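You operate a simulated robot arm through the tools that you are given. There is no shell and no other tool. Be economical: measure what you need, move in short steps, check, and stop when the job is done.

The job below is to be done with a simulated two-armed robot. You get a single attempt, and the scene is never put back.

JOB
Pick up the white duct with one hand, pass it to the other hand and put it on the table top beside the open-front bin. Put the white mallet on the aisle side of the sheet table away on the middle of the fit bench. Open the boxes drawer, put the small orange box from the inside of the boxes drawer on the table top before the teal fence, then shut the drawer. Close the cleats drawer. Put the short red channel on the clear end of the blank table. Fetch the white boot and set it on the top of the plain shut carton. Open the teal-handled drawer. Any order will do. Set down upright: white duct, white boot.

It is judged by the outcome, as a careful person would: the job done as asked, and still so three seconds after it is handed in. It fails if anything else is knocked over, pushed out of place, dropped, spilled or broken. Flat cloth is picked up by pressing the open fingertips on it (5 to 10 N) and closing them slowly along it; thin cloth reads only 2 to 8 mm in the jaws.

ROBOT AND FRAMES
Two 7-joint arms with fingered hands on one trunk, on a base that drives. Base frame: it is fixed to the floor where the robot stands at the start and does not move with it; the origin is under the middle of the robot, x ahead of it, y to its left, z up; the surface under the hand at the start is at about z = 550. Lengths are in mm, angles in degrees, forces in N, time in s.
The left shoulder is at the start at [87, 173, 1135], the right one opposite. With the tool pointing down near the work surface each hand reaches from about 100 to 700 mm from the robot's upright axis, wherever it stands, measured 20 degrees to its own side. Places, roughly: boxes drawer [-2200, 900, 600]; clear end of the blank table [-4400, -5200, 800]; cleats drawer [-3300, -200, 600]; middle of the fit bench [600, -6000, 900]; short red channel (15x6x5 cm) [-6700, -7800, 900]; small orange box (8x10x7 cm) [-2200, 800, 600]; table top before the teal fence (34x20 cm) [-3100, 720, 800]; table top beside the open-front bin [-2300, 700, 800]; teal-handled drawer [-6400, -5900, 800]; top of the plain shut carton [-5500, -8000, 400]; white boot (15x9x15 cm) [-6700, -7900, 1700]; white duct (8x9x20 cm) [500, -100, 600]; white mallet (22x6x9 cm) [-2300, -100, 800]. Payload 3.5 kg a hand.
The tool frame of a hand sits at the grasp point between the pads (the TCP): z along the fingers, y along the line on which they close. The tips reach 30 mm beyond it. The gripper opens to 104 mm. The gripper's body begins 35 mm behind the TCP. The gripper is a hand of 3 fingers: y runs from the thumb to the fingers, the wrist lies at [-15, -104, -178] in the tool frame, and closing takes about 1.5 s.
Orientation is that of the tool frame in the base frame, as a unit quaternion [w, x, y, z]. With the fingers straight down and the wrist toward the robot, the tool's x, y and z point along [0, 1, 0], [1, 0, 0] and [0, 0, -1] of the base frame.

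CONTROLS
- The arms move only by the tool nudge_tool. It takes "left_targets", "right_targets" or both (then of equal length, played together; a hand with none holds still); each is a list of rows, each an object (a shift or turn left out is 0, a gripper value left out holds the last) with "linear": the shift along the tool's x, y, z in mm, a list of three; "dr": the turn, a rotation vector about the tool's x, y, z in degrees, a list of three. In form: [{"linear": [tx, ty, tz], "dr": [rx, ry, rz]}, ...]. A call has 1 to 8 rows; each row shifts and turns the commanded pose from where the row before left it, along the tool's axes as they then stand. "left_grip" and "right_grip" are, for a hand that has rows, the opening, from 0 (shut) to 1 (fully open), set as the call begins (left out, the last holds). Rows are played at 5 a second. More than 50 mm and 8.6 degrees between two rows, or a gripper value outside its range, and nothing of the call is played. Where a pose cannot be reached the arm comes as near as it can. A force on the tool above 40 N (or 10 N above the force at the start of the call, whichever is more), or a blocked arm, ends the call early, and 0.2 s more pass. Each finger travels about 72 mm/s and halts on what it meets, pressing with about 28 N; the grip force reading is that of the motor and also rises with nothing between the fingers. The clock runs only during rows and for 0.2 s after the last one: add rows that do not move to give the fingers time. It gives the time, the measured TCP pose, the force on the tool (base axes), the opening and the grip force at its end, in the units of the frame above (readings bear some noise), with the torque about the TCP (base axes, N m) and any sound that the robot's microphone picked up.
- Cameras (640 x 400 px; columns grow to the right, rows downward): "scene" is now at [160.6, -13.1, 1275.4]; the picture's right is [-0.20, -0.98, 0.00], its down [-0.85, 0.17, -0.50] and it looks along [0.49, -0.10, -0.87] (base axes); focal length 264 px, centre (320, 200). "left" rides on the left gripper at [-64, -94, -117] in its tool frame; the picture's right is [-0.72, -0.33, 0.61], its down [0.64, -0.65, 0.40] and it looks along [0.27, 0.68, 0.68] (tool axes); focal length 238 px, centre (320, 200). "right" rides on the right gripper at [64, -94, -117] in its tool frame; the picture's right is [-0.72, 0.33, -0.61], its down [-0.64, -0.65, 0.40] and it looks along [-0.27, 0.68, 0.68] (tool axes); focal length 238 px, centre (320, 200). There is no depth. A picture from a camera that has moved, and an enlarged one, comes with that camera's place and axes in the base frame and with its lens.
- get_image(camera): a new picture of that camera. The clock stands still meanwhile.
- raise_lower(by): slides the trunk up (or, below 0, down) by that many mm; the arms and the scene camera ride with it, the base frame stays. It gives what a move gives, with no picture.
- base_move(legs): drives the robot by 1 to 6 legs, each [ahead, left, turn to the left] in mm, mm and degrees, along the robot's own axes; the way and the turn of a leg run together, so that a leg with both is an arc; at most 1500 mm and 180 degrees a leg. The arms and the cameras ride along, it lands a little off, and it stops where it bumps. It gives what a move gives.
- set_fingers(index, middle, thumb_bend, thumb_turn, hand): sets how far each is bent, from 0 (flat) to 1 (curled in); at 0.3 the hand is open as for a grip, at 0.7 the pads meet at the TCP. One left out holds its place. A second passes; each finger stops where it meets its share of the squeeze, and holds until it gets a number again. A gripper value or a shape takes the hand back. It gives what a move gives, with no picture; readings hold the bend of each and the force on the fingers (four entries, about 0 where the hand has none), thumb and palm. thumb_turn goes from beside the hand (0) to across from the fingers (1), as for a grip.
- preshape(shape, hand): the hand has 3 fingers and takes this shape, open, in about a second: jaw (thumb against the fingers, like two jaws); tri (thumb and two fingers); tip (a fingertip pinch); poke (one finger out to press); point (the index stretched); flat (the hand flat); cup (the hand cupped); fist (a fist). The gripper value then closes the fingers along that shape, each until it touches; the sizes above hold for jaw. It gives what a move gives, with no picture.
- pan_tilt(pan, tilt): turns the head with the scene camera to pan (to the left, within 86 degrees either way) and tilt (down, from -29 to 69), counted from straight ahead of the robot. It gives what a move gives.
- zoom(camera, box): a new picture of the part [left, top, right, bottom] of that camera's present view, enlarged. The clock stands still meanwhile.
- hand_in(): hands the job in; it is judged then, once.

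Work in short steps. Places have to be worked out from the pictures, the camera data and where the tool is seen: move nearer, look again, correct. Check each grasp and each placing, and mend what went wrong. You have 217 turns and 208 pictures in all, those below and enlarged ones among them. Open the grippers and draw the arms clear of the work before you hand the job in, unless the task says otherwise; then end with one line.

The tools are called by a JSON object that holds its "name" and its "arguments". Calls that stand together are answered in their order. nudge_tool: Moves the arms, as the interface text tells. Its arguments: {"type":"object","properties":{"left_targets":{"type":"array","items":{"type":"object","properties":{"linear":{"type":"array","items":{"type":"number"}},"dr":{"type":"array","items":{"type":"number"}}}}},"left_grip":{"type":"number"},"right_targets":{"type":"array","items":{"type":"object","properties":{"linear":{"type":"array","items":{"type":"number"}},"dr":{"type":"array","items":{"type":"number"}}}}},"right_grip":{"type":"number"}},"required":[]} The other tools are called the same way: raise_lower (by) slides the trunk up or down; preshape (shape, hand) gives the hand a shape; set_fingers (index, middle, thumb_bend, thumb_turn, hand) moves the fingers one by one; base_move (legs) drives the base; pan_tilt (pan, tilt) turns the head that bears the scene camera; get_image (camera) takes a picture; zoom (camera, box) takes an enlarged picture of a part of a camera's view; hand_in () hands the job in.

At the start:

```text
clock: 0.0
left_ee_pos: [393.5, 116.9, 889.2]
left_ee_rot: [0.0, 0.707, 0.708, 0.0]
left_wrist_force: [0.7, 0.4, 0.1]
left_ft_torque: [0.0, 0.02, -0.02]
left_grip_width: 103.6
left_grasp_force: 0.2
left_shape: jaw
left_bend: [0.3, 0.3, 0.3, 0.98]
left_finger forces: [0.1, 0.1, 0.1, 0.0, 0.0, 0.0]
right_ee_pos: [399.3, -235.1, 847.8]
right_ee_rot: [-0.002, 0.707, 0.707, -0.001]
right_wrist_force: [-0.3, 0.1, -0.9]
right_ft_torque: [-0.02, 0.01, 0.01]
right_grip_width: 103.7
right_grasp_force: 0.0
right_shape: jaw
right_bend: [0.3, 0.3, 0.3, 0.98]
right_finger forces: [0.1, 0.0, 0.1, 0.0, 0.0, 0.1]
trunk travel left (down, up): [-233.0, 521.0]
robot x, y, heading: [1.0, 0.6, 0.1]
head pan, tilt: [-11.6, 60.0]
```

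scene: 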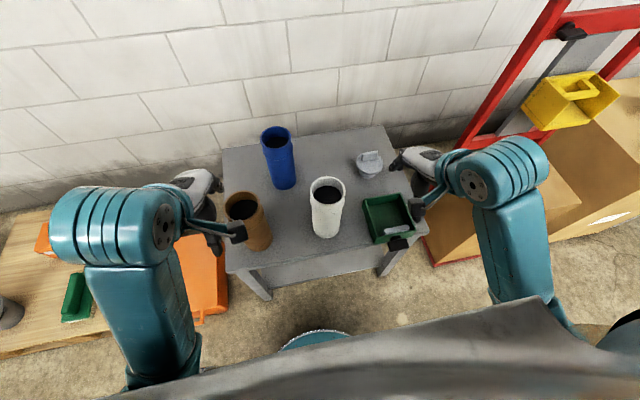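
right: 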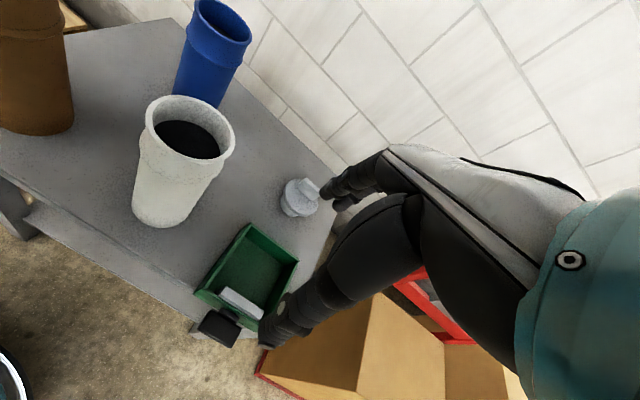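
left: 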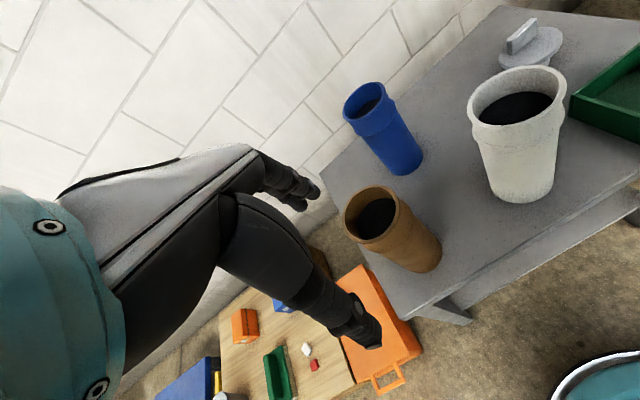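

The scene and right cameras both put the duct's rim centre near [477, -96] with its top at about z 750. I'll move the right hand above it and check.

{"name": "nudge_tool", "arguments": {"right_targets": [{"linear": [35, 20, 0]}, {"linear": [35, 20, 0]}, {"linear": [35, 20, 0]}, {"linear": [34, 18, 0]}, {"linear": [0, 0, 0]}], "right_grip": 1}}

{"name": "get_image", "arguments": {"camera": "right"}}

{"name": "get_image", "arguments": {"camera": "scene"}}

```text
clock: 1.2
left_ee_pos: [392.2, 118.3, 889.2]
left_ee_rot: [0.0, 0.707, 0.707, 0.001]
left_wrist_force: [0.7, -0.7, 0.1]
left_ft_torque: [-0.02, -0.01, 0.02]
left_grip_width: 104.1
left_grasp_force: 0.1
left_shape: jaw
left_bend: [0.3, 0.3, 0.3, 0.98]
left_finger forces: [0.0, 0.0, 0.0, 0.0, 0.1, 0.0]
right_ee_pos: [479.4, -94.7, 849.5]
right_ee_rot: [0.0, 0.707, 0.707, -0.001]
right_wrist_force: [0.3, 0.5, 0.4]
right_ft_torque: [0.0, -0.02, -0.02]
right_grip_width: 103.8
right_grasp_force: 0.1
right_shape: jaw
right_bend: [0.3, 0.3, 0.3, 0.98]
right_finger forces: [0.1, 0.0, 0.1, 0.0, 0.1, 0.1]
trunk travel left (down, up): [-233.0, 521.0]
robot x, y, heading: [-2.1, -2.9, -0.2]
head pan, tilt: [-11.6, 60.0]
```

```text
204 pictures are left
camera right: at [383.8, -31.9, 966.6], right [0.33, -0.72, 0.61], down [-0.65, -0.64, -0.4], along [0.68, -0.27, -0.68], focal length 238 px, centre (320, 200)
```

right: 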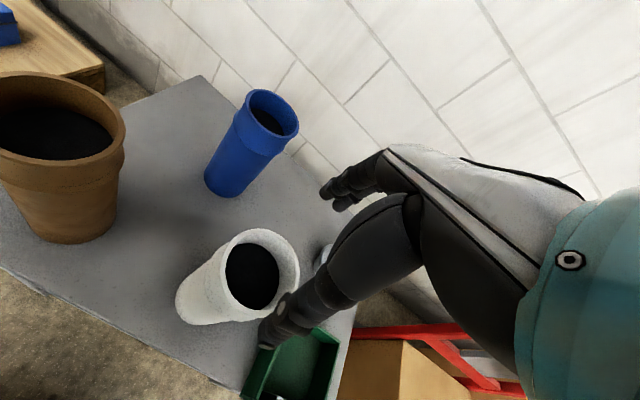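

```text
203 pictures are left
camera scene: at [160.5, -13.2, 1275.4], right [-0.2, -0.98, 0.0], down [-0.85, 0.17, -0.5], along [0.49, -0.1, -0.87], focal length 264 px, centre (320, 200)
```

scene: 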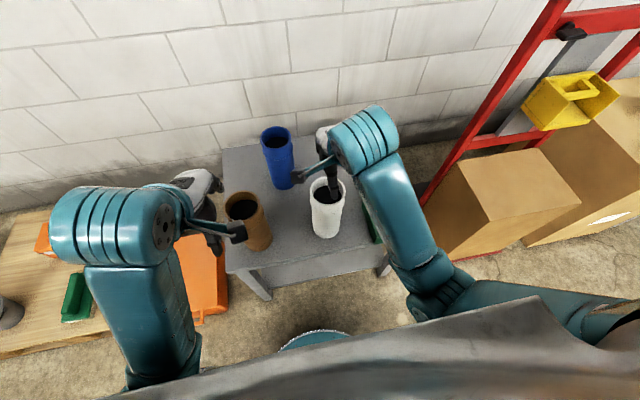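

The newest view puts the rim centre at about [474, -95], some 5 mm nearer than the TCP. I'll shift back slightly and lower to just above the rim before looking again.

{"name": "nudge_tool", "arguments": {"right_targets": [{"linear": [0, -4, 30]}, {"linear": [0, 0, 25]}, {"linear": [0, 0, 0]}]}}

{"name": "get_image", "arguments": {"camera": "right"}}

{"name": "zoom", "arguments": {"camera": "scene", "box": [250, 120, 410, 260]}}

```text
clock: 2.0
left_ee_pos: [392.1, 117.6, 890.0]
left_ee_rot: [0.0, 0.707, 0.707, 0.0]
left_wrist_force: [0.1, -0.7, 0.3]
left_ft_torque: [0.01, 0.02, -0.02]
left_grip_width: 104.0
left_grasp_force: 0.1
left_shape: jaw
left_bend: [0.3, 0.3, 0.3, 0.98]
left_finger forces: [0.0, 0.0, 0.0, 0.0, 0.0, 0.0]
right_ee_pos: [474.8, -96.0, 793.2]
right_ee_rot: [0.0, 0.707, 0.707, 0.0]
right_wrist_force: [0.2, 1.2, 0.9]
right_ft_torque: [-0.02, 0.01, -0.02]
right_grip_width: 103.7
right_grasp_force: 0.0
right_shape: jaw
right_bend: [0.3, 0.3, 0.3, 0.98]
right_finger forces: [0.1, 0.1, 0.0, 0.0, 0.1, 0.0]
trunk travel left (down, up): [-233.0, 521.0]
robot x, y, heading: [2.5, -1.2, -0.1]
head pan, tilt: [-11.6, 60.0]
```

```text
202 pictures are left
camera right: at [379.9, -32.7, 910.6], right [0.33, -0.72, 0.61], down [-0.65, -0.64, -0.4], along [0.68, -0.27, -0.68], focal length 238 px, centre (320, 200)
```

right: 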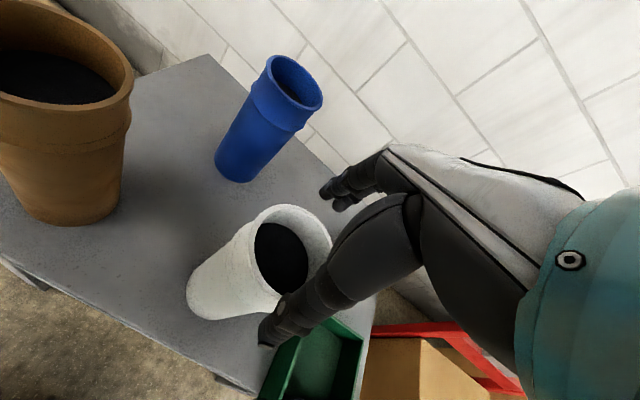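

```text
2.86 times, centred on (330, 190) of scene
camera zoom: at [160.6, -13.0, 1275.4], right [-0.2, -0.98, 0.0], down [-0.85, 0.17, -0.5], along [0.49, -0.1, -0.87], focal length 756 px, centre (291, 229)
```

zoom: 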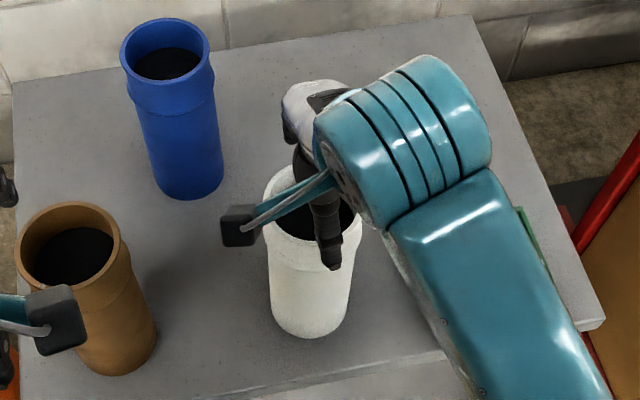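

The rim sits between the thumb and fingers, with roughly 10 mm of clearance each side. I'll lower to TCP z about 722.

{"name": "nudge_tool", "arguments": {"right_targets": [{"linear": [0, 0, 20]}, {"linear": [0, 0, 20]}, {"linear": [0, 0, 20]}, {"linear": [0, 0, 12]}, {"linear": [0, 0, 0]}]}}

{"name": "get_image", "arguments": {"camera": "right"}}

```text
clock: 3.2
left_ee_pos: [391.6, 119.1, 889.8]
left_ee_rot: [0.001, 0.707, 0.707, 0.0]
left_wrist_force: [0.4, 0.3, 0.6]
left_ft_torque: [0.0, -0.01, -0.04]
left_grip_width: 103.9
left_grasp_force: 0.0
left_shape: jaw
left_bend: [0.3, 0.3, 0.3, 0.98]
left_finger forces: [0.0, 0.0, 0.0, 0.1, 0.1, 0.1]
right_ee_pos: [475.2, -94.7, 725.8]
right_ee_rot: [0.002, 0.707, 0.707, 0.004]
right_wrist_force: [6.3, 3.8, 24.1]
right_ft_torque: [0.05, -0.28, 0.05]
right_grip_width: 103.9
right_grasp_force: 0.1
right_shape: jaw
right_bend: [0.27, 0.3, 0.3, 0.97]
right_finger forces: [16.3, 0.0, 0.0, 0.0, 5.9, 0.0]
trunk travel left (down, up): [-233.0, 521.0]
robot x, y, heading: [1.6, 1.6, 0.0]
head pan, tilt: [-11.6, 60.0]
```

```text
200 pictures are left
camera right: at [379.3, -31.4, 841.8], right [0.32, -0.72, 0.61], down [-0.65, -0.64, -0.41], along [0.69, -0.27, -0.67], focal length 238 px, centre (320, 200)
```

right: 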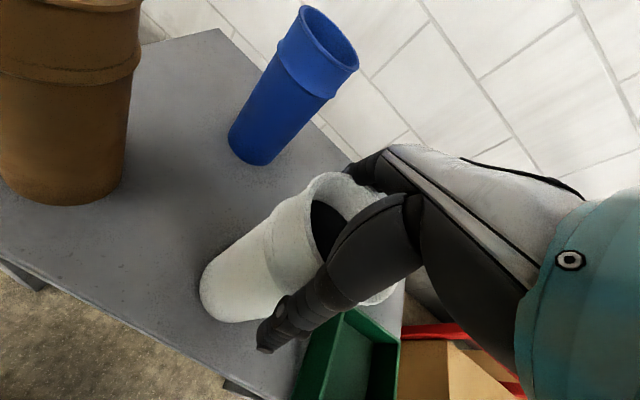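

The duct is between the fingers and just touching the index finger. That is deep enough, so I'll raise by 8 mm and close.

{"name": "nudge_tool", "arguments": {"right_targets": [{"linear": [0, 0, -8]}, {"linear": [0, 0, 0]}]}}

{"name": "nudge_tool", "arguments": {"right_targets": [{"linear": [0, 0, 0]}, {"linear": [0, 0, 0]}, {"linear": [0, 0, 0]}, {"linear": [0, 0, 0]}, {"linear": [0, 0, 0]}, {"linear": [0, 0, 0]}, {"linear": [0, 0, 0]}], "right_grip": 0}}

{"name": "get_image", "arguments": {"camera": "right"}}

```text
clock: 3.8
left_ee_pos: [392.6, 117.7, 889.9]
left_ee_rot: [0.0, 0.707, 0.707, 0.0]
left_wrist_force: [-0.4, 0.0, -1.0]
left_ft_torque: [-0.01, 0.02, -0.01]
left_grip_width: 103.7
left_grasp_force: 0.1
left_shape: jaw
left_bend: [0.3, 0.3, 0.3, 0.98]
left_finger forces: [0.0, 0.0, 0.0, 0.0, 0.0, 0.0]
right_ee_pos: [472.6, -97.1, 728.3]
right_ee_rot: [-0.002, 0.707, 0.707, -0.003]
right_wrist_force: [1.5, 1.6, 3.6]
right_ft_torque: [0.02, -0.14, 0.02]
right_grip_width: 103.7
right_grasp_force: 0.1
right_shape: jaw
right_bend: [0.28, 0.3, 0.29, 0.97]
right_finger forces: [7.0, 0.0, 0.0, 0.1, 3.6, 0.1]
trunk travel left (down, up): [-233.0, 521.0]
robot x, y, heading: [0.2, -1.6, 0.1]
head pan, tilt: [-11.6, 60.0]
```

```text
clock: 5.4
left_ee_pos: [392.7, 117.0, 890.3]
left_ee_rot: [0.0, 0.707, 0.707, 0.0]
left_wrist_force: [-0.4, 0.0, -0.7]
left_ft_torque: [-0.01, -0.02, -0.03]
left_grip_width: 103.8
left_grasp_force: 0.0
left_shape: jaw
left_bend: [0.3, 0.3, 0.3, 0.98]
left_finger forces: [0.1, 0.0, 0.1, 0.1, 0.1, 0.0]
right_ee_pos: [473.7, -96.5, 729.2]
right_ee_rot: [0.0, 0.707, 0.707, -0.001]
right_wrist_force: [-0.8, -0.1, 0.1]
right_ft_torque: [0.01, -0.01, 0.02]
right_grip_width: 73.6
right_grasp_force: 28.3
right_shape: jaw
right_bend: [0.29, 0.39, 0.55, 0.98]
right_finger forces: [18.7, 14.5, 0.0, 0.0, 33.6, 0.1]
trunk travel left (down, up): [-233.0, 521.0]
robot x, y, heading: [-2.0, -0.3, -0.1]
head pan, tilt: [-11.6, 60.0]
```

```text
199 pictures are left
camera right: at [379.3, -32.5, 846.8], right [0.33, -0.72, 0.61], down [-0.65, -0.64, -0.4], along [0.68, -0.27, -0.68], focal length 238 px, centre (320, 200)
```

right: 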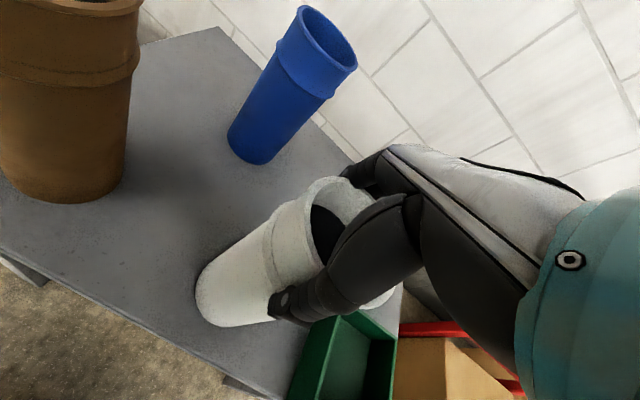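

The fingers hold the duct, with index and middle against the thumb. I'll lift it straight up and look.

{"name": "nudge_tool", "arguments": {"right_targets": [{"linear": [0, 0, -15]}, {"linear": [0, 0, -25]}, {"linear": [0, 0, -40]}, {"linear": [0, 0, -40]}, {"linear": [0, 0, -40]}, {"linear": [0, 0, -40]}, {"linear": [0, 0, 0]}]}}

{"name": "get_image", "arguments": {"camera": "left"}}

```text
clock: 7.0
left_ee_pos: [392.8, 117.8, 890.2]
left_ee_rot: [0.0, 0.707, 0.707, 0.0]
left_wrist_force: [-0.5, 0.3, -0.6]
left_ft_torque: [0.02, 0.0, 0.01]
left_grip_width: 103.8
left_grasp_force: 0.0
left_shape: jaw
left_bend: [0.3, 0.3, 0.3, 0.98]
left_finger forces: [0.1, 0.0, 0.1, 0.1, 0.0, 0.0]
right_ee_pos: [475.7, -110.8, 925.1]
right_ee_rot: [0.012, 0.712, 0.702, -0.012]
right_wrist_force: [-0.5, -0.3, -3.1]
right_ft_torque: [0.02, -0.02, 0.02]
right_grip_width: 73.1
right_grasp_force: 28.2
right_shape: jaw
right_bend: [0.29, 0.39, 0.55, 0.99]
right_finger forces: [17.8, 14.5, 0.1, 0.0, 32.3, 0.1]
trunk travel left (down, up): [-233.0, 521.0]
robot x, y, heading: [-0.9, -0.3, 0.0]
head pan, tilt: [-11.6, 60.0]
```

```text
198 pictures are left
camera left: at [298.4, 53.1, 1006.3], right [-0.33, -0.72, -0.61], down [-0.65, 0.64, -0.4], along [0.68, 0.27, -0.68], focal length 238 px, centre (320, 200)
```

left: 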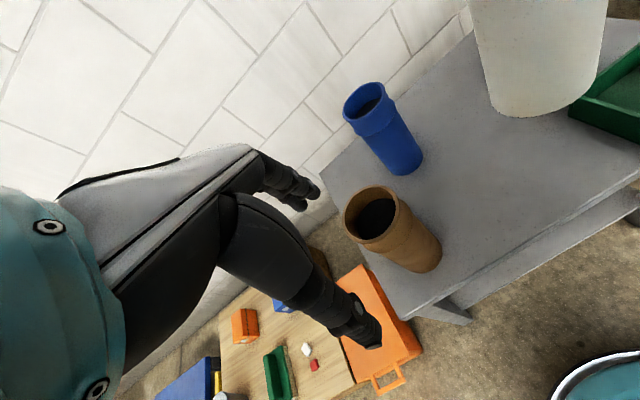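

The duct is held, weighing about 3 N. I'll raise the trunk for carrying and look around to plan the route.

{"name": "raise_lower", "arguments": {"by": 200}}

{"name": "pan_tilt", "arguments": {"pan": 86, "tilt": 20}}

{"name": "get_image", "arguments": {"camera": "scene"}}

{"name": "pan_tilt", "arguments": {"pan": -86, "tilt": 20}}

{"name": "get_image", "arguments": {"camera": "scene"}}

```text
clock: 9.2
left_ee_pos: [395.2, 132.2, 1088.2]
left_ee_rot: [-0.014, 0.704, 0.71, 0.018]
left_wrist_force: [0.0, 0.5, -0.2]
left_ft_torque: [0.0, -0.01, 0.0]
left_grip_width: 103.6
left_grasp_force: 0.0
left_shape: jaw
left_bend: [0.3, 0.3, 0.3, 0.98]
left_finger forces: [0.0, 0.0, 0.0, 0.0, 0.0, 0.0]
right_ee_pos: [482.1, -127.0, 1126.0]
right_ee_rot: [0.028, 0.718, 0.695, -0.02]
right_wrist_force: [-0.3, -0.5, -2.4]
right_ft_torque: [0.03, -0.02, -0.02]
right_grip_width: 73.1
right_grasp_force: 27.6
right_shape: jaw
right_bend: [0.29, 0.39, 0.55, 0.99]
right_finger forces: [17.7, 14.5, 0.0, 0.0, 32.2, 0.0]
trunk travel left (down, up): [-433.0, 321.0]
robot x, y, heading: [-1.2, -2.4, 0.0]
head pan, tilt: [-11.6, 60.0]
```

```text
clock: 10.9
left_ee_pos: [395.4, 132.0, 1089.0]
left_ee_rot: [-0.014, 0.704, 0.71, 0.018]
left_wrist_force: [0.6, -0.1, -0.4]
left_ft_torque: [0.0, -0.02, 0.03]
left_grip_width: 103.6
left_grasp_force: 0.1
left_shape: jaw
left_bend: [0.3, 0.3, 0.3, 0.98]
left_finger forces: [0.1, 0.0, 0.0, 0.0, 0.0, 0.0]
right_ee_pos: [482.4, -126.2, 1126.0]
right_ee_rot: [0.027, 0.719, 0.694, -0.021]
right_wrist_force: [0.8, 0.5, -2.8]
right_ft_torque: [0.03, -0.02, 0.02]
right_grip_width: 73.0
right_grasp_force: 28.1
right_shape: jaw
right_bend: [0.29, 0.39, 0.55, 0.99]
right_finger forces: [17.7, 14.5, 0.0, 0.1, 32.2, 0.0]
trunk travel left (down, up): [-433.0, 321.0]
robot x, y, heading: [1.8, -3.3, -0.0]
head pan, tilt: [85.9, 20.0]
```

```text
197 pictures are left
camera scene: at [36.6, 93.2, 1536.5], right [1.0, -0.07, 0.0], down [-0.02, -0.34, -0.94], along [0.07, 0.94, -0.34], focal length 264 px, centre (320, 200)
```

scene: 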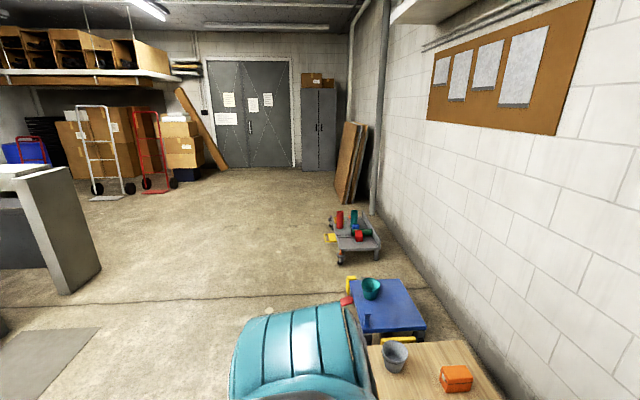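

```text
clock: 13.5
left_ee_pos: [395.4, 132.2, 1085.7]
left_ee_rot: [-0.014, 0.704, 0.71, 0.019]
left_wrist_force: [0.3, 0.5, 0.1]
left_ft_torque: [0.0, 0.01, 0.0]
left_grip_width: 103.6
left_grasp_force: 0.0
left_shape: jaw
left_bend: [0.3, 0.3, 0.3, 0.98]
left_finger forces: [0.1, 0.0, 0.0, 0.0, 0.1, 0.0]
right_ee_pos: [481.8, -125.8, 1124.6]
right_ee_rot: [0.028, 0.72, 0.693, -0.021]
right_wrist_force: [-0.4, 0.1, -3.9]
right_ft_torque: [0.08, -0.01, 0.02]
right_grip_width: 73.2
right_grasp_force: 27.9
right_shape: jaw
right_bend: [0.29, 0.39, 0.55, 0.99]
right_finger forces: [17.7, 14.5, 0.0, 0.0, 32.2, 0.1]
trunk travel left (down, up): [-433.0, 321.0]
robot x, y, heading: [0.0, -0.3, -0.0]
head pan, tilt: [-85.9, 20.0]
```

```text
196 pictures are left
camera scene: at [36.6, -92.6, 1536.5], right [-1.0, -0.07, 0.0], down [-0.02, 0.34, -0.94], along [0.07, -0.94, -0.34], focal length 264 px, centre (320, 200)
```

scene: 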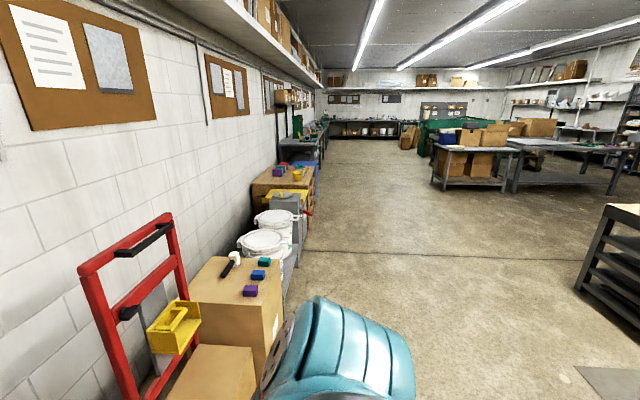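

Space behind looks open. I'll back away from the table and turn around, then look.

{"name": "base_move", "arguments": {"legs": [[-350, 0, 0], [0, 0, -175]]}}

{"name": "pan_tilt", "arguments": {"pan": 0, "tilt": 20}}

{"name": "get_image", "arguments": {"camera": "scene"}}

```text
clock: 23.0
left_ee_pos: [-738.0, -157.5, 1085.8]
left_ee_rot: [0.017, 0.734, -0.679, 0.014]
left_wrist_force: [-0.3, -0.1, -0.5]
left_ft_torque: [-0.01, -0.02, 0.01]
left_grip_width: 103.3
left_grasp_force: 0.2
left_shape: jaw
left_bend: [0.3, 0.3, 0.3, 0.98]
left_finger forces: [0.1, 0.0, 0.0, 0.0, 0.1, 0.0]
right_ee_pos: [-842.2, 93.5, 1124.5]
right_ee_rot: [-0.019, 0.72, -0.693, -0.028]
right_wrist_force: [0.4, -0.5, -3.2]
right_ft_torque: [-0.03, -0.01, -0.04]
right_grip_width: 72.4
right_grasp_force: 27.8
right_shape: jaw
right_bend: [0.29, 0.4, 0.55, 0.99]
right_finger forces: [15.3, 14.2, 0.0, 0.0, 28.9, 0.0]
trunk travel left (down, up): [-433.0, 321.0]
robot x, y, heading: [-355.9, -0.9, -175.9]
head pan, tilt: [-85.9, 20.0]
```

```text
clock: 24.6
left_ee_pos: [-738.7, -161.1, 1086.2]
left_ee_rot: [0.019, 0.735, -0.678, 0.016]
left_wrist_force: [-0.4, 0.3, -0.2]
left_ft_torque: [0.02, 0.0, -0.03]
left_grip_width: 103.6
left_grasp_force: 0.2
left_shape: jaw
left_bend: [0.3, 0.3, 0.3, 0.98]
left_finger forces: [0.0, 0.0, 0.1, 0.0, 0.0, 0.1]
right_ee_pos: [-843.3, 94.0, 1125.0]
right_ee_rot: [-0.022, 0.719, -0.694, -0.03]
right_wrist_force: [0.7, 0.3, -2.7]
right_ft_torque: [-0.03, -0.02, 0.01]
right_grip_width: 72.3
right_grasp_force: 27.6
right_shape: jaw
right_bend: [0.29, 0.4, 0.55, 0.99]
right_finger forces: [15.3, 14.2, 0.1, 0.0, 29.1, 0.0]
trunk travel left (down, up): [-433.0, 321.0]
robot x, y, heading: [-354.4, 1.4, -175.6]
head pan, tilt: [0.0, 20.0]
```

```text
195 pictures are left
camera scene: at [-479.6, -7.5, 1536.5], right [-0.07, 1.0, 0.0], down [0.34, 0.02, -0.94], along [-0.94, -0.07, -0.34], focal length 264 px, centre (320, 200)
```

scene: 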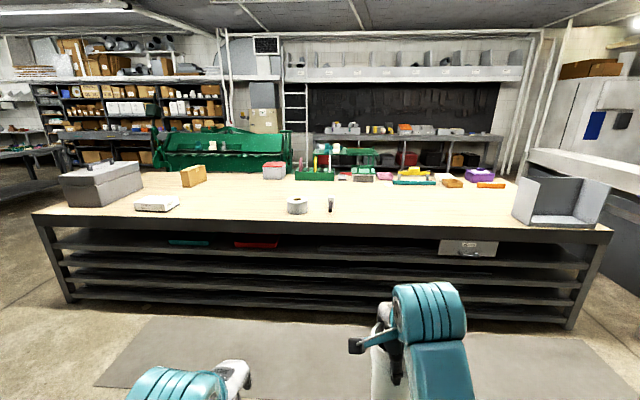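

The big wooden-top table has its near edge around x = -2075, with the open-front bin at the right. I'll zoom in on its contents.

{"name": "zoom", "arguments": {"camera": "scene", "box": [250, 140, 450, 265]}}

{"name": "zoom", "arguments": {"camera": "scene", "box": [420, 140, 620, 265]}}

{"name": "zoom", "arguments": {"camera": "scene", "box": [40, 140, 280, 290]}}

```text
3.20 times, centred on (350, 202) of scene
camera zoom: at [-479.6, -7.5, 1536.5], right [-0.07, 1.0, 0.0], down [0.34, 0.02, -0.94], along [-0.94, -0.07, -0.34], focal length 846 px, centre (224, 192)
```

zoom: 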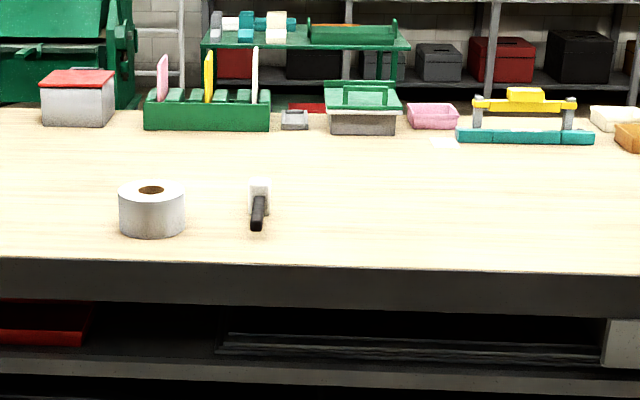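

```text
3.20 times, centred on (520, 202) of scene
camera zoom: at [-479.6, -7.5, 1536.5], right [-0.07, 1.0, 0.0], down [0.34, 0.02, -0.94], along [-0.94, -0.07, -0.34], focal length 846 px, centre (-320, 192)
```

zoom: 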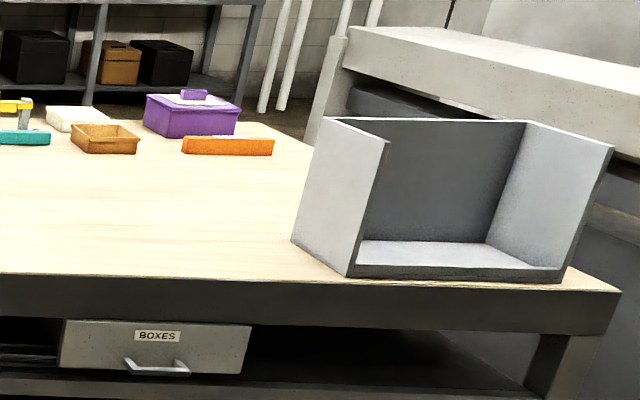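

```text
2.67 times, centred on (160, 215) of scene
camera zoom: at [-479.6, -7.5, 1536.5], right [-0.07, 1.0, 0.0], down [0.34, 0.02, -0.94], along [-0.94, -0.07, -0.34], focal length 705 px, centre (747, 160)
```

zoom: 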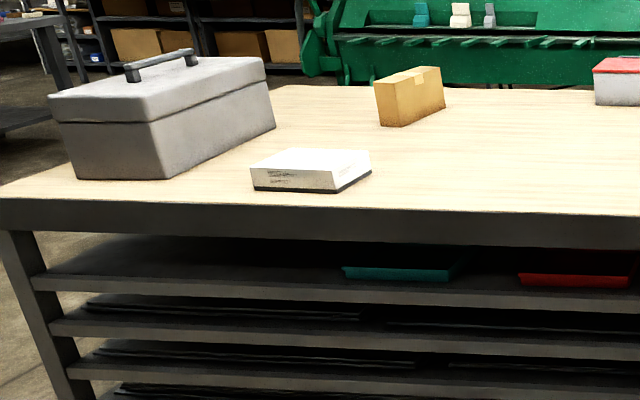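

The mallet lies near [-2350, -65] with its handle toward me, the BOXES drawer front is at y≈845, and the bin's left wall is at y≈1220. I'll drive nearer, to about (-1300, 800) facing -x.

{"name": "base_move", "arguments": {"legs": [[885, -871, -4.4]]}}

{"name": "pan_tilt", "arguments": {"pan": -10, "tilt": 35}}

{"name": "get_image", "arguments": {"camera": "scene"}}

```text
clock: 30.8
left_ee_pos: [-1658.0, 706.1, 1085.8]
left_ee_rot: [-0.019, -0.707, 0.707, -0.015]
left_wrist_force: [-0.2, 0.0, 0.4]
left_ft_torque: [0.02, 0.01, 0.01]
left_grip_width: 103.9
left_grasp_force: 0.0
left_shape: jaw
left_bend: [0.3, 0.3, 0.3, 0.98]
left_finger forces: [0.0, 0.0, 0.1, 0.1, 0.0, 0.0]
right_ee_pos: [-1742.4, 967.7, 1124.6]
right_ee_rot: [0.023, -0.69, 0.723, 0.03]
right_wrist_force: [0.0, 0.4, -3.3]
right_ft_torque: [-0.03, -0.01, -0.01]
right_grip_width: 72.4
right_grasp_force: 28.1
right_shape: jaw
right_bend: [0.29, 0.4, 0.55, 0.99]
right_finger forces: [15.3, 14.3, 0.1, 0.0, 29.0, 0.0]
trunk travel left (down, up): [-433.0, 321.0]
robot x, y, heading: [-1263.8, 833.3, 179.8]
head pan, tilt: [0.0, 20.0]
```

```text
clock: 31.6
left_ee_pos: [-1656.9, 705.1, 1087.8]
left_ee_rot: [0.02, 0.708, -0.706, 0.015]
left_wrist_force: [0.1, 0.5, -0.2]
left_ft_torque: [0.0, -0.02, 0.01]
left_grip_width: 104.0
left_grasp_force: 0.0
left_shape: jaw
left_bend: [0.3, 0.3, 0.3, 0.98]
left_finger forces: [0.0, 0.0, 0.1, 0.0, 0.0, 0.1]
right_ee_pos: [-1743.2, 968.5, 1124.9]
right_ee_rot: [0.023, -0.69, 0.723, 0.03]
right_wrist_force: [0.3, -1.2, -2.4]
right_ft_torque: [-0.03, -0.01, 0.03]
right_grip_width: 72.6
right_grasp_force: 28.2
right_shape: jaw
right_bend: [0.29, 0.4, 0.55, 0.99]
right_finger forces: [15.3, 14.3, 0.0, 0.0, 29.1, 0.1]
trunk travel left (down, up): [-433.0, 321.0]
robot x, y, heading: [-1262.1, 832.8, 179.6]
head pan, tilt: [-10.0, 35.0]
```

```text
191 pictures are left
camera scene: at [-1381.6, 851.8, 1512.7], right [0.18, 0.98, 0.0], down [0.56, -0.1, -0.82], along [-0.81, 0.15, -0.57], focal length 264 px, centre (320, 200)
```

scene: 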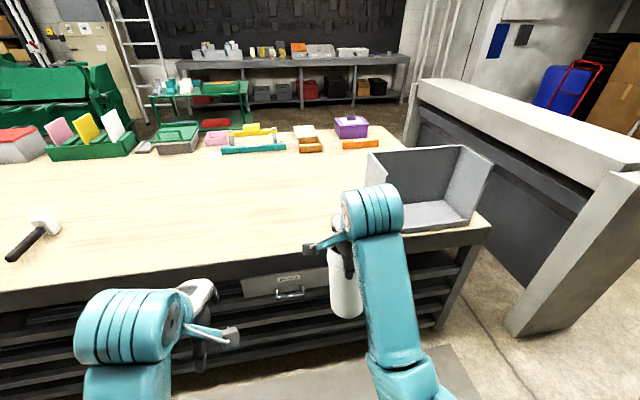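

The bin's left wall is at y≈1240 and the table edge at x≈-2060. Before placing, I'll hand the duct over in the air: the left hand turns horizontal, off to the left of the duct's lower part.

{"name": "nudge_tool", "arguments": {"left_targets": [{"linear": [10, 28, 22]}, {"linear": [10, 28, 22]}, {"linear": [10, 29, 23]}, {"dr": [0, -8.2, 0]}, {"dr": [0, -8.2, 0]}, {"dr": [0, -8.2, 0]}, {"dr": [0, -8.2, 0]}, {"dr": [0, -8.2, 0]}], "left_grip": 1}}

{"name": "nudge_tool", "arguments": {"left_targets": [{"dr": [0, -8.2, 0]}, {"dr": [0, -8.2, 0]}, {"dr": [0, -8.2, 0]}, {"dr": [0, -8.2, 0]}, {"dr": [0, -8.2, 0]}, {"dr": [0, -8.0, 0]}, {"linear": [0, 0, 0]}]}}

{"name": "get_image", "arguments": {"camera": "scene"}}

{"name": "get_image", "arguments": {"camera": "left"}}

```text
clock: 33.4
left_ee_pos: [-1743.4, 672.5, 1021.3]
left_ee_rot: [-0.229, 0.668, -0.668, -0.234]
left_wrist_force: [-0.3, 0.6, -0.6]
left_ft_torque: [0.02, -0.02, 0.0]
left_grip_width: 103.4
left_grasp_force: 0.1
left_shape: jaw
left_bend: [0.3, 0.3, 0.3, 0.98]
left_finger forces: [0.1, 0.0, 0.0, 0.0, 0.0, 0.0]
right_ee_pos: [-1742.2, 967.6, 1125.7]
right_ee_rot: [0.023, -0.691, 0.722, 0.03]
right_wrist_force: [0.6, -0.4, -3.1]
right_ft_torque: [-0.02, -0.01, 0.0]
right_grip_width: 72.1
right_grasp_force: 28.2
right_shape: jaw
right_bend: [0.29, 0.4, 0.55, 0.99]
right_finger forces: [15.2, 14.4, 0.1, 0.0, 29.0, 0.0]
trunk travel left (down, up): [-433.0, 321.0]
robot x, y, heading: [-1261.7, 834.6, 179.7]
head pan, tilt: [-10.0, 35.0]
```

```text
clock: 35.0
left_ee_pos: [-1742.6, 672.2, 1022.8]
left_ee_rot: [0.486, -0.511, 0.512, 0.49]
left_wrist_force: [0.3, -0.2, 0.8]
left_ft_torque: [-0.03, 0.01, 0.01]
left_grip_width: 103.6
left_grasp_force: 0.1
left_shape: jaw
left_bend: [0.3, 0.3, 0.3, 0.98]
left_finger forces: [0.0, 0.0, 0.1, 0.0, 0.0, 0.0]
right_ee_pos: [-1742.5, 968.5, 1125.5]
right_ee_rot: [0.023, -0.69, 0.723, 0.029]
right_wrist_force: [-0.4, -0.2, -3.1]
right_ft_torque: [-0.03, 0.0, -0.02]
right_grip_width: 72.3
right_grasp_force: 28.1
right_shape: jaw
right_bend: [0.29, 0.4, 0.55, 0.99]
right_finger forces: [15.1, 14.4, 0.0, 0.1, 29.0, 0.1]
trunk travel left (down, up): [-433.0, 321.0]
robot x, y, heading: [-1265.5, 835.8, 179.4]
head pan, tilt: [-10.0, 35.0]
```

```text
190 pictures are left
camera scene: at [-1381.5, 851.9, 1512.7], right [0.18, 0.98, 0.0], down [0.56, -0.1, -0.82], along [-0.81, 0.15, -0.57], focal length 264 px, centre (320, 200)
```

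scene: 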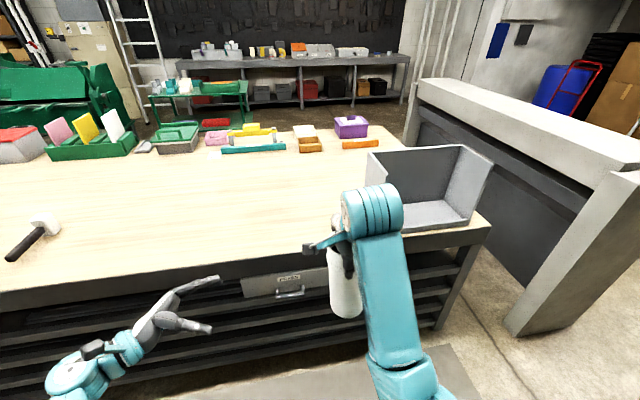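

```text
189 pictures are left
camera left: at [-1648.8, 557.9, 1090.0], right [0.33, 0.65, 0.69], down [0.65, 0.37, -0.66], along [-0.69, 0.66, -0.3], focal length 238 px, centre (320, 200)
```

left: 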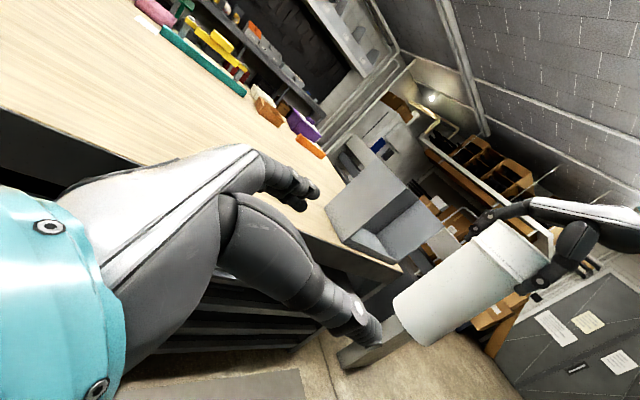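

The left hand now points along +y at the right height and x. I'll advance it around the duct's lower half.

{"name": "nudge_tool", "arguments": {"left_targets": [{"linear": [0, 0, 45]}, {"linear": [0, 0, 45]}, {"linear": [0, 0, 45]}, {"linear": [0, 0, 45]}, {"linear": [0, 0, 40]}, {"linear": [0, 0, 0]}]}}

{"name": "get_image", "arguments": {"camera": "left"}}

{"name": "zoom", "arguments": {"camera": "scene", "box": [220, 220, 400, 340]}}

```text
clock: 36.6
left_ee_pos: [-1748.9, 859.0, 989.6]
left_ee_rot: [-0.459, 0.532, -0.531, -0.473]
left_wrist_force: [0.1, -0.2, -1.1]
left_ft_torque: [0.01, -0.01, -0.03]
left_grip_width: 103.7
left_grasp_force: 0.0
left_shape: jaw
left_bend: [0.3, 0.3, 0.3, 0.98]
left_finger forces: [0.0, 0.1, 0.1, 0.1, 0.0, 0.0]
right_ee_pos: [-1742.9, 968.8, 1124.1]
right_ee_rot: [0.023, -0.689, 0.724, 0.031]
right_wrist_force: [-0.8, 0.5, -3.4]
right_ft_torque: [-0.07, 0.02, 0.04]
right_grip_width: 72.5
right_grasp_force: 28.2
right_shape: jaw
right_bend: [0.29, 0.4, 0.55, 0.99]
right_finger forces: [15.2, 14.3, 0.1, 0.1, 28.9, 0.0]
trunk travel left (down, up): [-433.0, 321.0]
robot x, y, heading: [-1261.7, 835.5, 179.6]
head pan, tilt: [-10.0, 35.0]
stopped in row 6 (left hand): the arm was blocked; the commanded pose is now the measured one
```

```text
188 pictures are left
camera left: at [-1652.9, 752.2, 1066.4], right [0.33, 0.71, 0.63], down [0.64, 0.32, -0.7], along [-0.7, 0.63, -0.35], focal length 238 px, centre (320, 200)
```

left: 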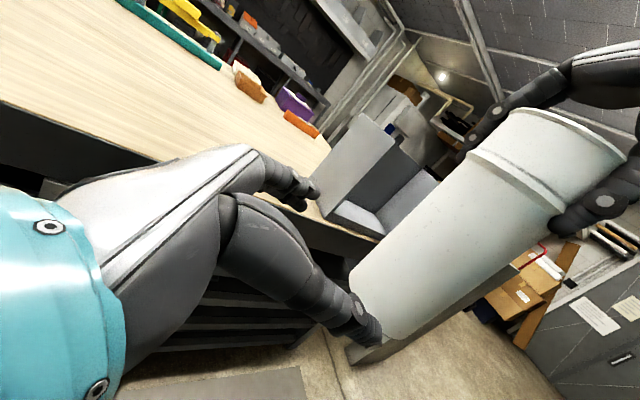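

```text
3.33 times, centred on (310, 280) of scene
camera zoom: at [-1381.7, 851.9, 1512.6], right [0.18, 0.98, 0.0], down [0.56, -0.1, -0.82], along [-0.81, 0.15, -0.57], focal length 882 px, centre (353, -67)
```

zoom: 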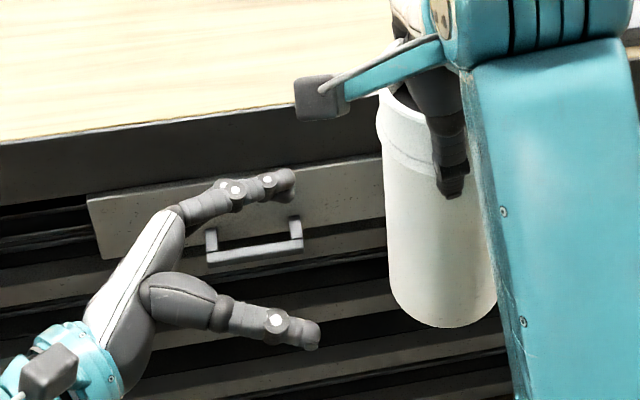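

The left arm hit its reach limit crossing the middle. I'll back it off and bring the duct leftward with the right hand.

{"name": "nudge_tool", "arguments": {"left_targets": [{"linear": [-10, 0, -45]}, {"linear": [-10, 0, -45]}, {"linear": [-10, 0, -30]}, {"linear": [0, 0, 0]}]}}

{"name": "nudge_tool", "arguments": {"right_targets": [{"linear": [30, 0, 0]}, {"linear": [30, 0, 0]}, {"linear": [30, 0, 0]}, {"linear": [15, 0, 0]}, {"linear": [0, 0, 0]}]}}

{"name": "get_image", "arguments": {"camera": "left"}}

```text
clock: 37.6
left_ee_pos: [-1747.2, 745.2, 1034.7]
left_ee_rot: [-0.462, 0.531, -0.531, -0.472]
left_wrist_force: [-0.2, 0.5, -0.6]
left_ft_torque: [0.0, 0.0, 0.01]
left_grip_width: 103.6
left_grasp_force: 0.0
left_shape: jaw
left_bend: [0.3, 0.3, 0.3, 0.98]
left_finger forces: [0.1, 0.1, 0.0, 0.0, 0.0, 0.1]
right_ee_pos: [-1743.2, 969.0, 1126.0]
right_ee_rot: [0.024, -0.69, 0.723, 0.031]
right_wrist_force: [-0.6, -0.4, -3.0]
right_ft_torque: [-0.03, -0.03, -0.03]
right_grip_width: 72.4
right_grasp_force: 28.6
right_shape: jaw
right_bend: [0.29, 0.4, 0.55, 0.99]
right_finger forces: [15.2, 14.3, 0.1, 0.1, 29.0, 0.0]
trunk travel left (down, up): [-433.0, 321.0]
robot x, y, heading: [-1262.3, 834.7, 179.7]
head pan, tilt: [-10.0, 35.0]
```

```text
clock: 38.5
left_ee_pos: [-1746.9, 745.4, 1034.1]
left_ee_rot: [-0.461, 0.531, -0.53, -0.474]
left_wrist_force: [-0.2, 0.3, -0.4]
left_ft_torque: [-0.02, -0.03, 0.02]
left_grip_width: 103.7
left_grasp_force: 0.1
left_shape: jaw
left_bend: [0.3, 0.3, 0.3, 0.98]
left_finger forces: [0.0, 0.0, 0.0, 0.1, 0.0, 0.1]
right_ee_pos: [-1768.1, 933.0, 1110.1]
right_ee_rot: [0.056, -0.66, 0.745, 0.082]
right_wrist_force: [0.0, -0.2, -3.8]
right_ft_torque: [-0.05, 0.0, -0.01]
right_grip_width: 72.3
right_grasp_force: 27.3
right_shape: jaw
right_bend: [0.3, 0.4, 0.55, 0.98]
right_finger forces: [15.2, 14.4, 0.1, 0.1, 29.2, 0.0]
trunk travel left (down, up): [-433.0, 321.0]
robot x, y, heading: [-1266.0, 833.8, 179.4]
head pan, tilt: [-10.0, 35.0]
stopped in row 4 (right hand): the arm was blocked; the commanded pose is now the measured one
```

```text
186 pictures are left
camera left: at [-1650.7, 638.2, 1111.8], right [0.33, 0.7, 0.63], down [0.64, 0.33, -0.69], along [-0.7, 0.63, -0.34], focal length 238 px, centre (320, 200)
```

left: 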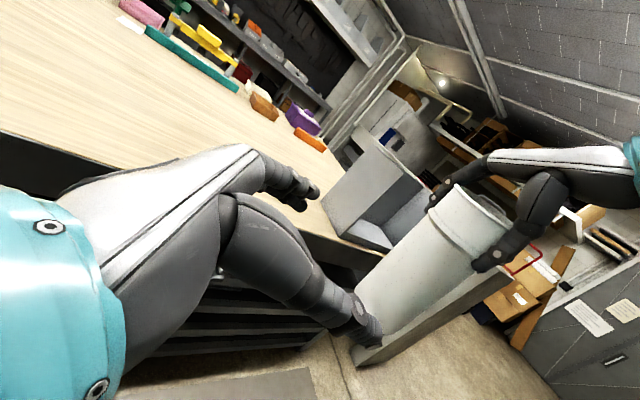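

Both arms are cramped this high relative to the shoulders. I'll lower the right hand, level it, and try again from there.

{"name": "nudge_tool", "arguments": {"right_targets": [{"linear": [0, 0, 30], "dr": [0.7, 3.7, -2.3]}, {"linear": [0, 0, 30], "dr": [0.7, 3.7, -2.3]}, {"linear": [0, 0, 30], "dr": [0.7, 3.7, -2.3]}, {"linear": [0, 0, 30]}, {"linear": [0, 0, 0]}]}}

{"name": "nudge_tool", "arguments": {"right_targets": [{"linear": [20, 0, 0]}, {"linear": [20, 0, 0]}, {"linear": [20, 0, 0]}, {"linear": [20, 0, 0]}, {"linear": [0, 0, 0]}]}}

```text
clock: 39.7
left_ee_pos: [-1746.7, 745.2, 1034.0]
left_ee_rot: [-0.462, 0.531, -0.53, -0.473]
left_wrist_force: [-0.7, -0.4, -0.3]
left_ft_torque: [-0.04, -0.02, -0.02]
left_grip_width: 104.0
left_grasp_force: 0.0
left_shape: jaw
left_bend: [0.3, 0.3, 0.3, 0.98]
left_finger forces: [0.1, 0.1, 0.1, 0.0, 0.0, 0.0]
right_ee_pos: [-1779.4, 953.8, 1000.9]
right_ee_rot: [-0.003, -0.704, 0.71, 0.014]
right_wrist_force: [-0.3, 0.0, -3.1]
right_ft_torque: [-0.02, 0.0, 0.0]
right_grip_width: 72.3
right_grasp_force: 27.5
right_shape: jaw
right_bend: [0.3, 0.4, 0.55, 0.98]
right_finger forces: [15.2, 14.4, 0.0, 0.1, 28.9, 0.0]
trunk travel left (down, up): [-433.0, 321.0]
robot x, y, heading: [-1264.6, 833.3, 179.5]
head pan, tilt: [-10.0, 35.0]
```

```text
clock: 40.7
left_ee_pos: [-1748.4, 745.1, 1035.3]
left_ee_rot: [-0.461, 0.531, -0.53, -0.474]
left_wrist_force: [-0.5, -0.5, 0.3]
left_ft_torque: [-0.01, 0.0, 0.03]
left_grip_width: 103.8
left_grasp_force: 0.0
left_shape: jaw
left_bend: [0.3, 0.3, 0.3, 0.98]
left_finger forces: [0.1, 0.1, 0.1, 0.1, 0.0, 0.0]
right_ee_pos: [-1785.9, 948.6, 977.3]
right_ee_rot: [0.044, -0.686, 0.724, 0.06]
right_wrist_force: [0.2, 0.1, -2.5]
right_ft_torque: [-0.07, 0.01, -0.02]
right_grip_width: 72.2
right_grasp_force: 27.9
right_shape: jaw
right_bend: [0.3, 0.4, 0.55, 0.98]
right_finger forces: [15.1, 14.4, 0.0, 0.0, 28.8, 0.0]
trunk travel left (down, up): [-433.0, 321.0]
robot x, y, heading: [-1261.8, 837.4, 179.3]
head pan, tilt: [-10.0, 35.0]
stopped in row 4 (right hand): the arm was blocked; the commanded pose is now the measured one
```

Still blocked, probably by a wrist limit. I'll yaw the right hand so its wrist trails to the right, which suits reaching the middle, and level it.

{"name": "nudge_tool", "arguments": {"right_targets": [{"linear": [0, -15, -10], "dr": [1.2, 8.2, 0]}, {"linear": [0, -15, -10], "dr": [0, 0, -8]}, {"linear": [0, 0, 0], "dr": [0, 0, -8]}, {"dr": [0, 0, -8]}, {"dr": [0, 0, -8]}, {"dr": [0, 0, -8]}, {"dr": [0, 0, -8]}, {"linear": [0, 0, 0]}]}}

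```text
clock: 42.5
left_ee_pos: [-1746.8, 744.6, 1035.1]
left_ee_rot: [0.462, -0.53, 0.531, 0.473]
left_wrist_force: [0.4, 0.0, -0.2]
left_ft_torque: [-0.04, 0.02, 0.03]
left_grip_width: 103.7
left_grasp_force: 0.0
left_shape: jaw
left_bend: [0.3, 0.3, 0.3, 0.98]
left_finger forces: [0.0, 0.0, 0.0, 0.0, 0.1, 0.0]
right_ee_pos: [-1754.9, 941.3, 996.6]
right_ee_rot: [0.002, 0.924, -0.382, -0.003]
right_wrist_force: [0.0, 0.0, -2.7]
right_ft_torque: [-0.01, -0.02, 0.02]
right_grip_width: 72.0
right_grasp_force: 27.8
right_shape: jaw
right_bend: [0.3, 0.4, 0.55, 0.98]
right_finger forces: [14.9, 14.5, 0.0, 0.1, 28.5, 0.0]
trunk travel left (down, up): [-433.0, 321.0]
robot x, y, heading: [-1259.9, 835.1, 179.4]
head pan, tilt: [-10.0, 35.0]
```

The right hand is level with its wrist to the right. Now I'll move it leftward about 95 mm.

{"name": "nudge_tool", "arguments": {"right_targets": [{"linear": [22, 22, 0]}, {"linear": [22, 22, 0]}, {"linear": [22, 22, 0]}, {"linear": [0, 0, 0]}]}}

{"name": "nudge_tool", "arguments": {"left_targets": [{"linear": [35, 0, -5], "dr": [0, -2, 0]}, {"linear": [35, 0, -5], "dr": [0, -2, 0]}, {"linear": [35, 0, -5]}, {"linear": [25, 0, 0]}, {"linear": [0, 0, 0]}]}}

{"name": "get_image", "arguments": {"camera": "left"}}

```text
clock: 43.5
left_ee_pos: [-1746.7, 746.6, 1035.4]
left_ee_rot: [-0.461, 0.532, -0.53, -0.474]
left_wrist_force: [-1.0, -0.1, 0.5]
left_ft_torque: [0.0, 0.0, -0.03]
left_grip_width: 103.7
left_grasp_force: 0.1
left_shape: jaw
left_bend: [0.3, 0.3, 0.3, 0.98]
left_finger forces: [0.0, 0.0, 0.1, 0.0, 0.0, 0.1]
right_ee_pos: [-1753.9, 848.0, 997.6]
right_ee_rot: [0.002, 0.924, -0.383, -0.002]
right_wrist_force: [0.3, -0.3, -3.9]
right_ft_torque: [0.01, -0.04, 0.0]
right_grip_width: 72.2
right_grasp_force: 28.2
right_shape: jaw
right_bend: [0.3, 0.4, 0.55, 0.98]
right_finger forces: [14.9, 14.4, 0.0, 0.1, 28.5, 0.1]
trunk travel left (down, up): [-433.0, 321.0]
robot x, y, heading: [-1260.1, 835.7, 179.4]
head pan, tilt: [-10.0, 35.0]
```

```text
clock: 44.7
left_ee_pos: [-1747.7, 719.2, 907.5]
left_ee_rot: [0.479, -0.514, 0.515, 0.492]
left_wrist_force: [0.1, 0.5, 0.6]
left_ft_torque: [0.0, -0.02, -0.03]
left_grip_width: 103.7
left_grasp_force: 0.0
left_shape: jaw
left_bend: [0.3, 0.3, 0.3, 0.98]
left_finger forces: [0.0, 0.0, 0.1, 0.0, 0.0, 0.0]
right_ee_pos: [-1754.5, 848.0, 996.9]
right_ee_rot: [0.002, 0.924, -0.382, -0.002]
right_wrist_force: [-0.2, 0.3, -2.5]
right_ft_torque: [-0.04, -0.02, 0.03]
right_grip_width: 72.3
right_grasp_force: 28.2
right_shape: jaw
right_bend: [0.3, 0.4, 0.55, 0.98]
right_finger forces: [14.9, 14.4, 0.1, 0.0, 28.5, 0.0]
trunk travel left (down, up): [-433.0, 321.0]
robot x, y, heading: [-1266.1, 836.7, 179.5]
head pan, tilt: [-10.0, 35.0]
```

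```text
185 pictures are left
camera left: at [-1651.7, 606.3, 975.9], right [0.33, 0.66, 0.68], down [0.64, 0.37, -0.67], along [-0.7, 0.65, -0.3], focal length 238 px, centre (320, 200)
```

left: 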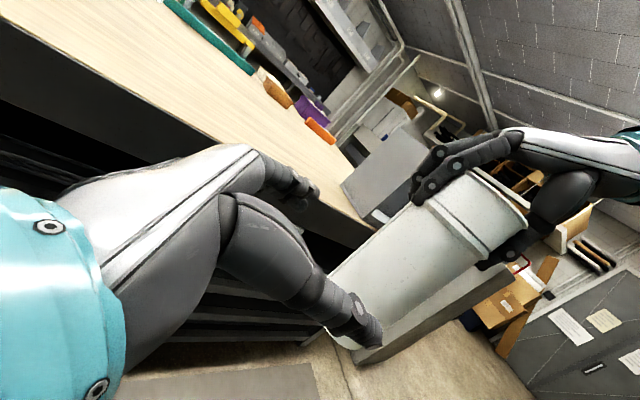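

The path is clear and the duct axis is 129 mm ahead of the left TCP. I'll advance the left hand around it.

{"name": "nudge_tool", "arguments": {"left_targets": [{"linear": [0, 2, 30]}, {"linear": [0, 2, 30]}, {"linear": [0, 1, 30]}, {"linear": [0, 0, 25]}, {"linear": [0, 0, 10]}, {"linear": [0, 0, 0]}]}}

{"name": "get_image", "arguments": {"camera": "left"}}

{"name": "zoom", "arguments": {"camera": "scene", "box": [200, 220, 380, 340]}}

```text
clock: 46.1
left_ee_pos: [-1753.4, 842.5, 899.0]
left_ee_rot: [-0.478, 0.515, -0.515, -0.491]
left_wrist_force: [0.1, -0.3, -0.2]
left_ft_torque: [0.01, 0.0, -0.01]
left_grip_width: 103.7
left_grasp_force: 0.0
left_shape: jaw
left_bend: [0.3, 0.3, 0.3, 0.98]
left_finger forces: [0.0, 0.1, 0.0, 0.0, 0.0, 0.1]
right_ee_pos: [-1754.1, 847.7, 997.0]
right_ee_rot: [0.001, 0.924, -0.383, -0.001]
right_wrist_force: [0.5, -0.2, -2.2]
right_ft_torque: [0.01, -0.01, -0.01]
right_grip_width: 72.2
right_grasp_force: 27.9
right_shape: jaw
right_bend: [0.3, 0.4, 0.55, 0.98]
right_finger forces: [15.0, 14.4, 0.0, 0.1, 28.5, 0.0]
trunk travel left (down, up): [-433.0, 321.0]
robot x, y, heading: [-1262.8, 835.6, 179.5]
head pan, tilt: [-10.0, 35.0]
```

```text
184 pictures are left
camera left: at [-1658.7, 731.4, 968.7], right [0.33, 0.66, 0.68], down [0.64, 0.37, -0.67], along [-0.7, 0.65, -0.3], focal length 238 px, centre (320, 200)
```

left: 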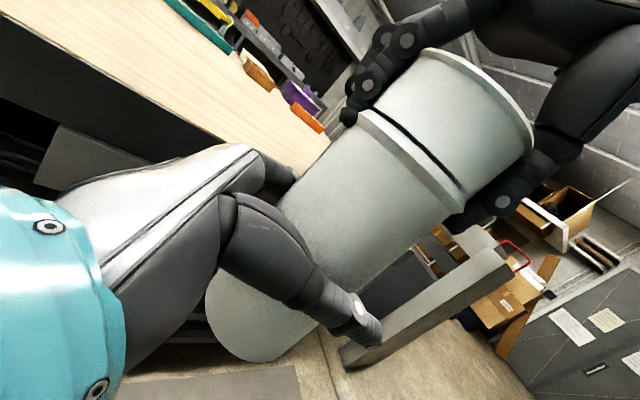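

```text
3.33 times, centred on (290, 280) of scene
camera zoom: at [-1381.6, 851.9, 1512.6], right [0.18, 0.98, 0.0], down [0.56, -0.1, -0.82], along [-0.81, 0.15, -0.57], focal length 882 px, centre (420, -67)
```

zoom: 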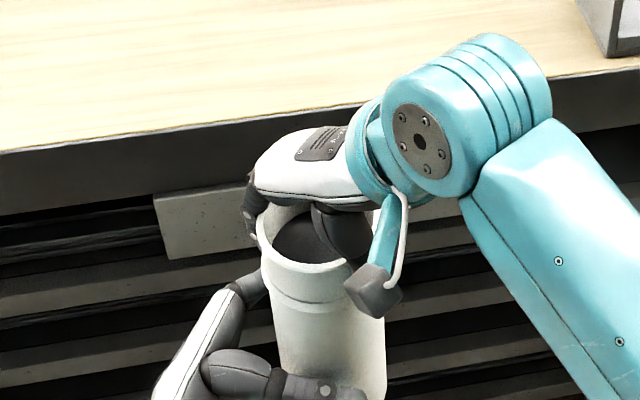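

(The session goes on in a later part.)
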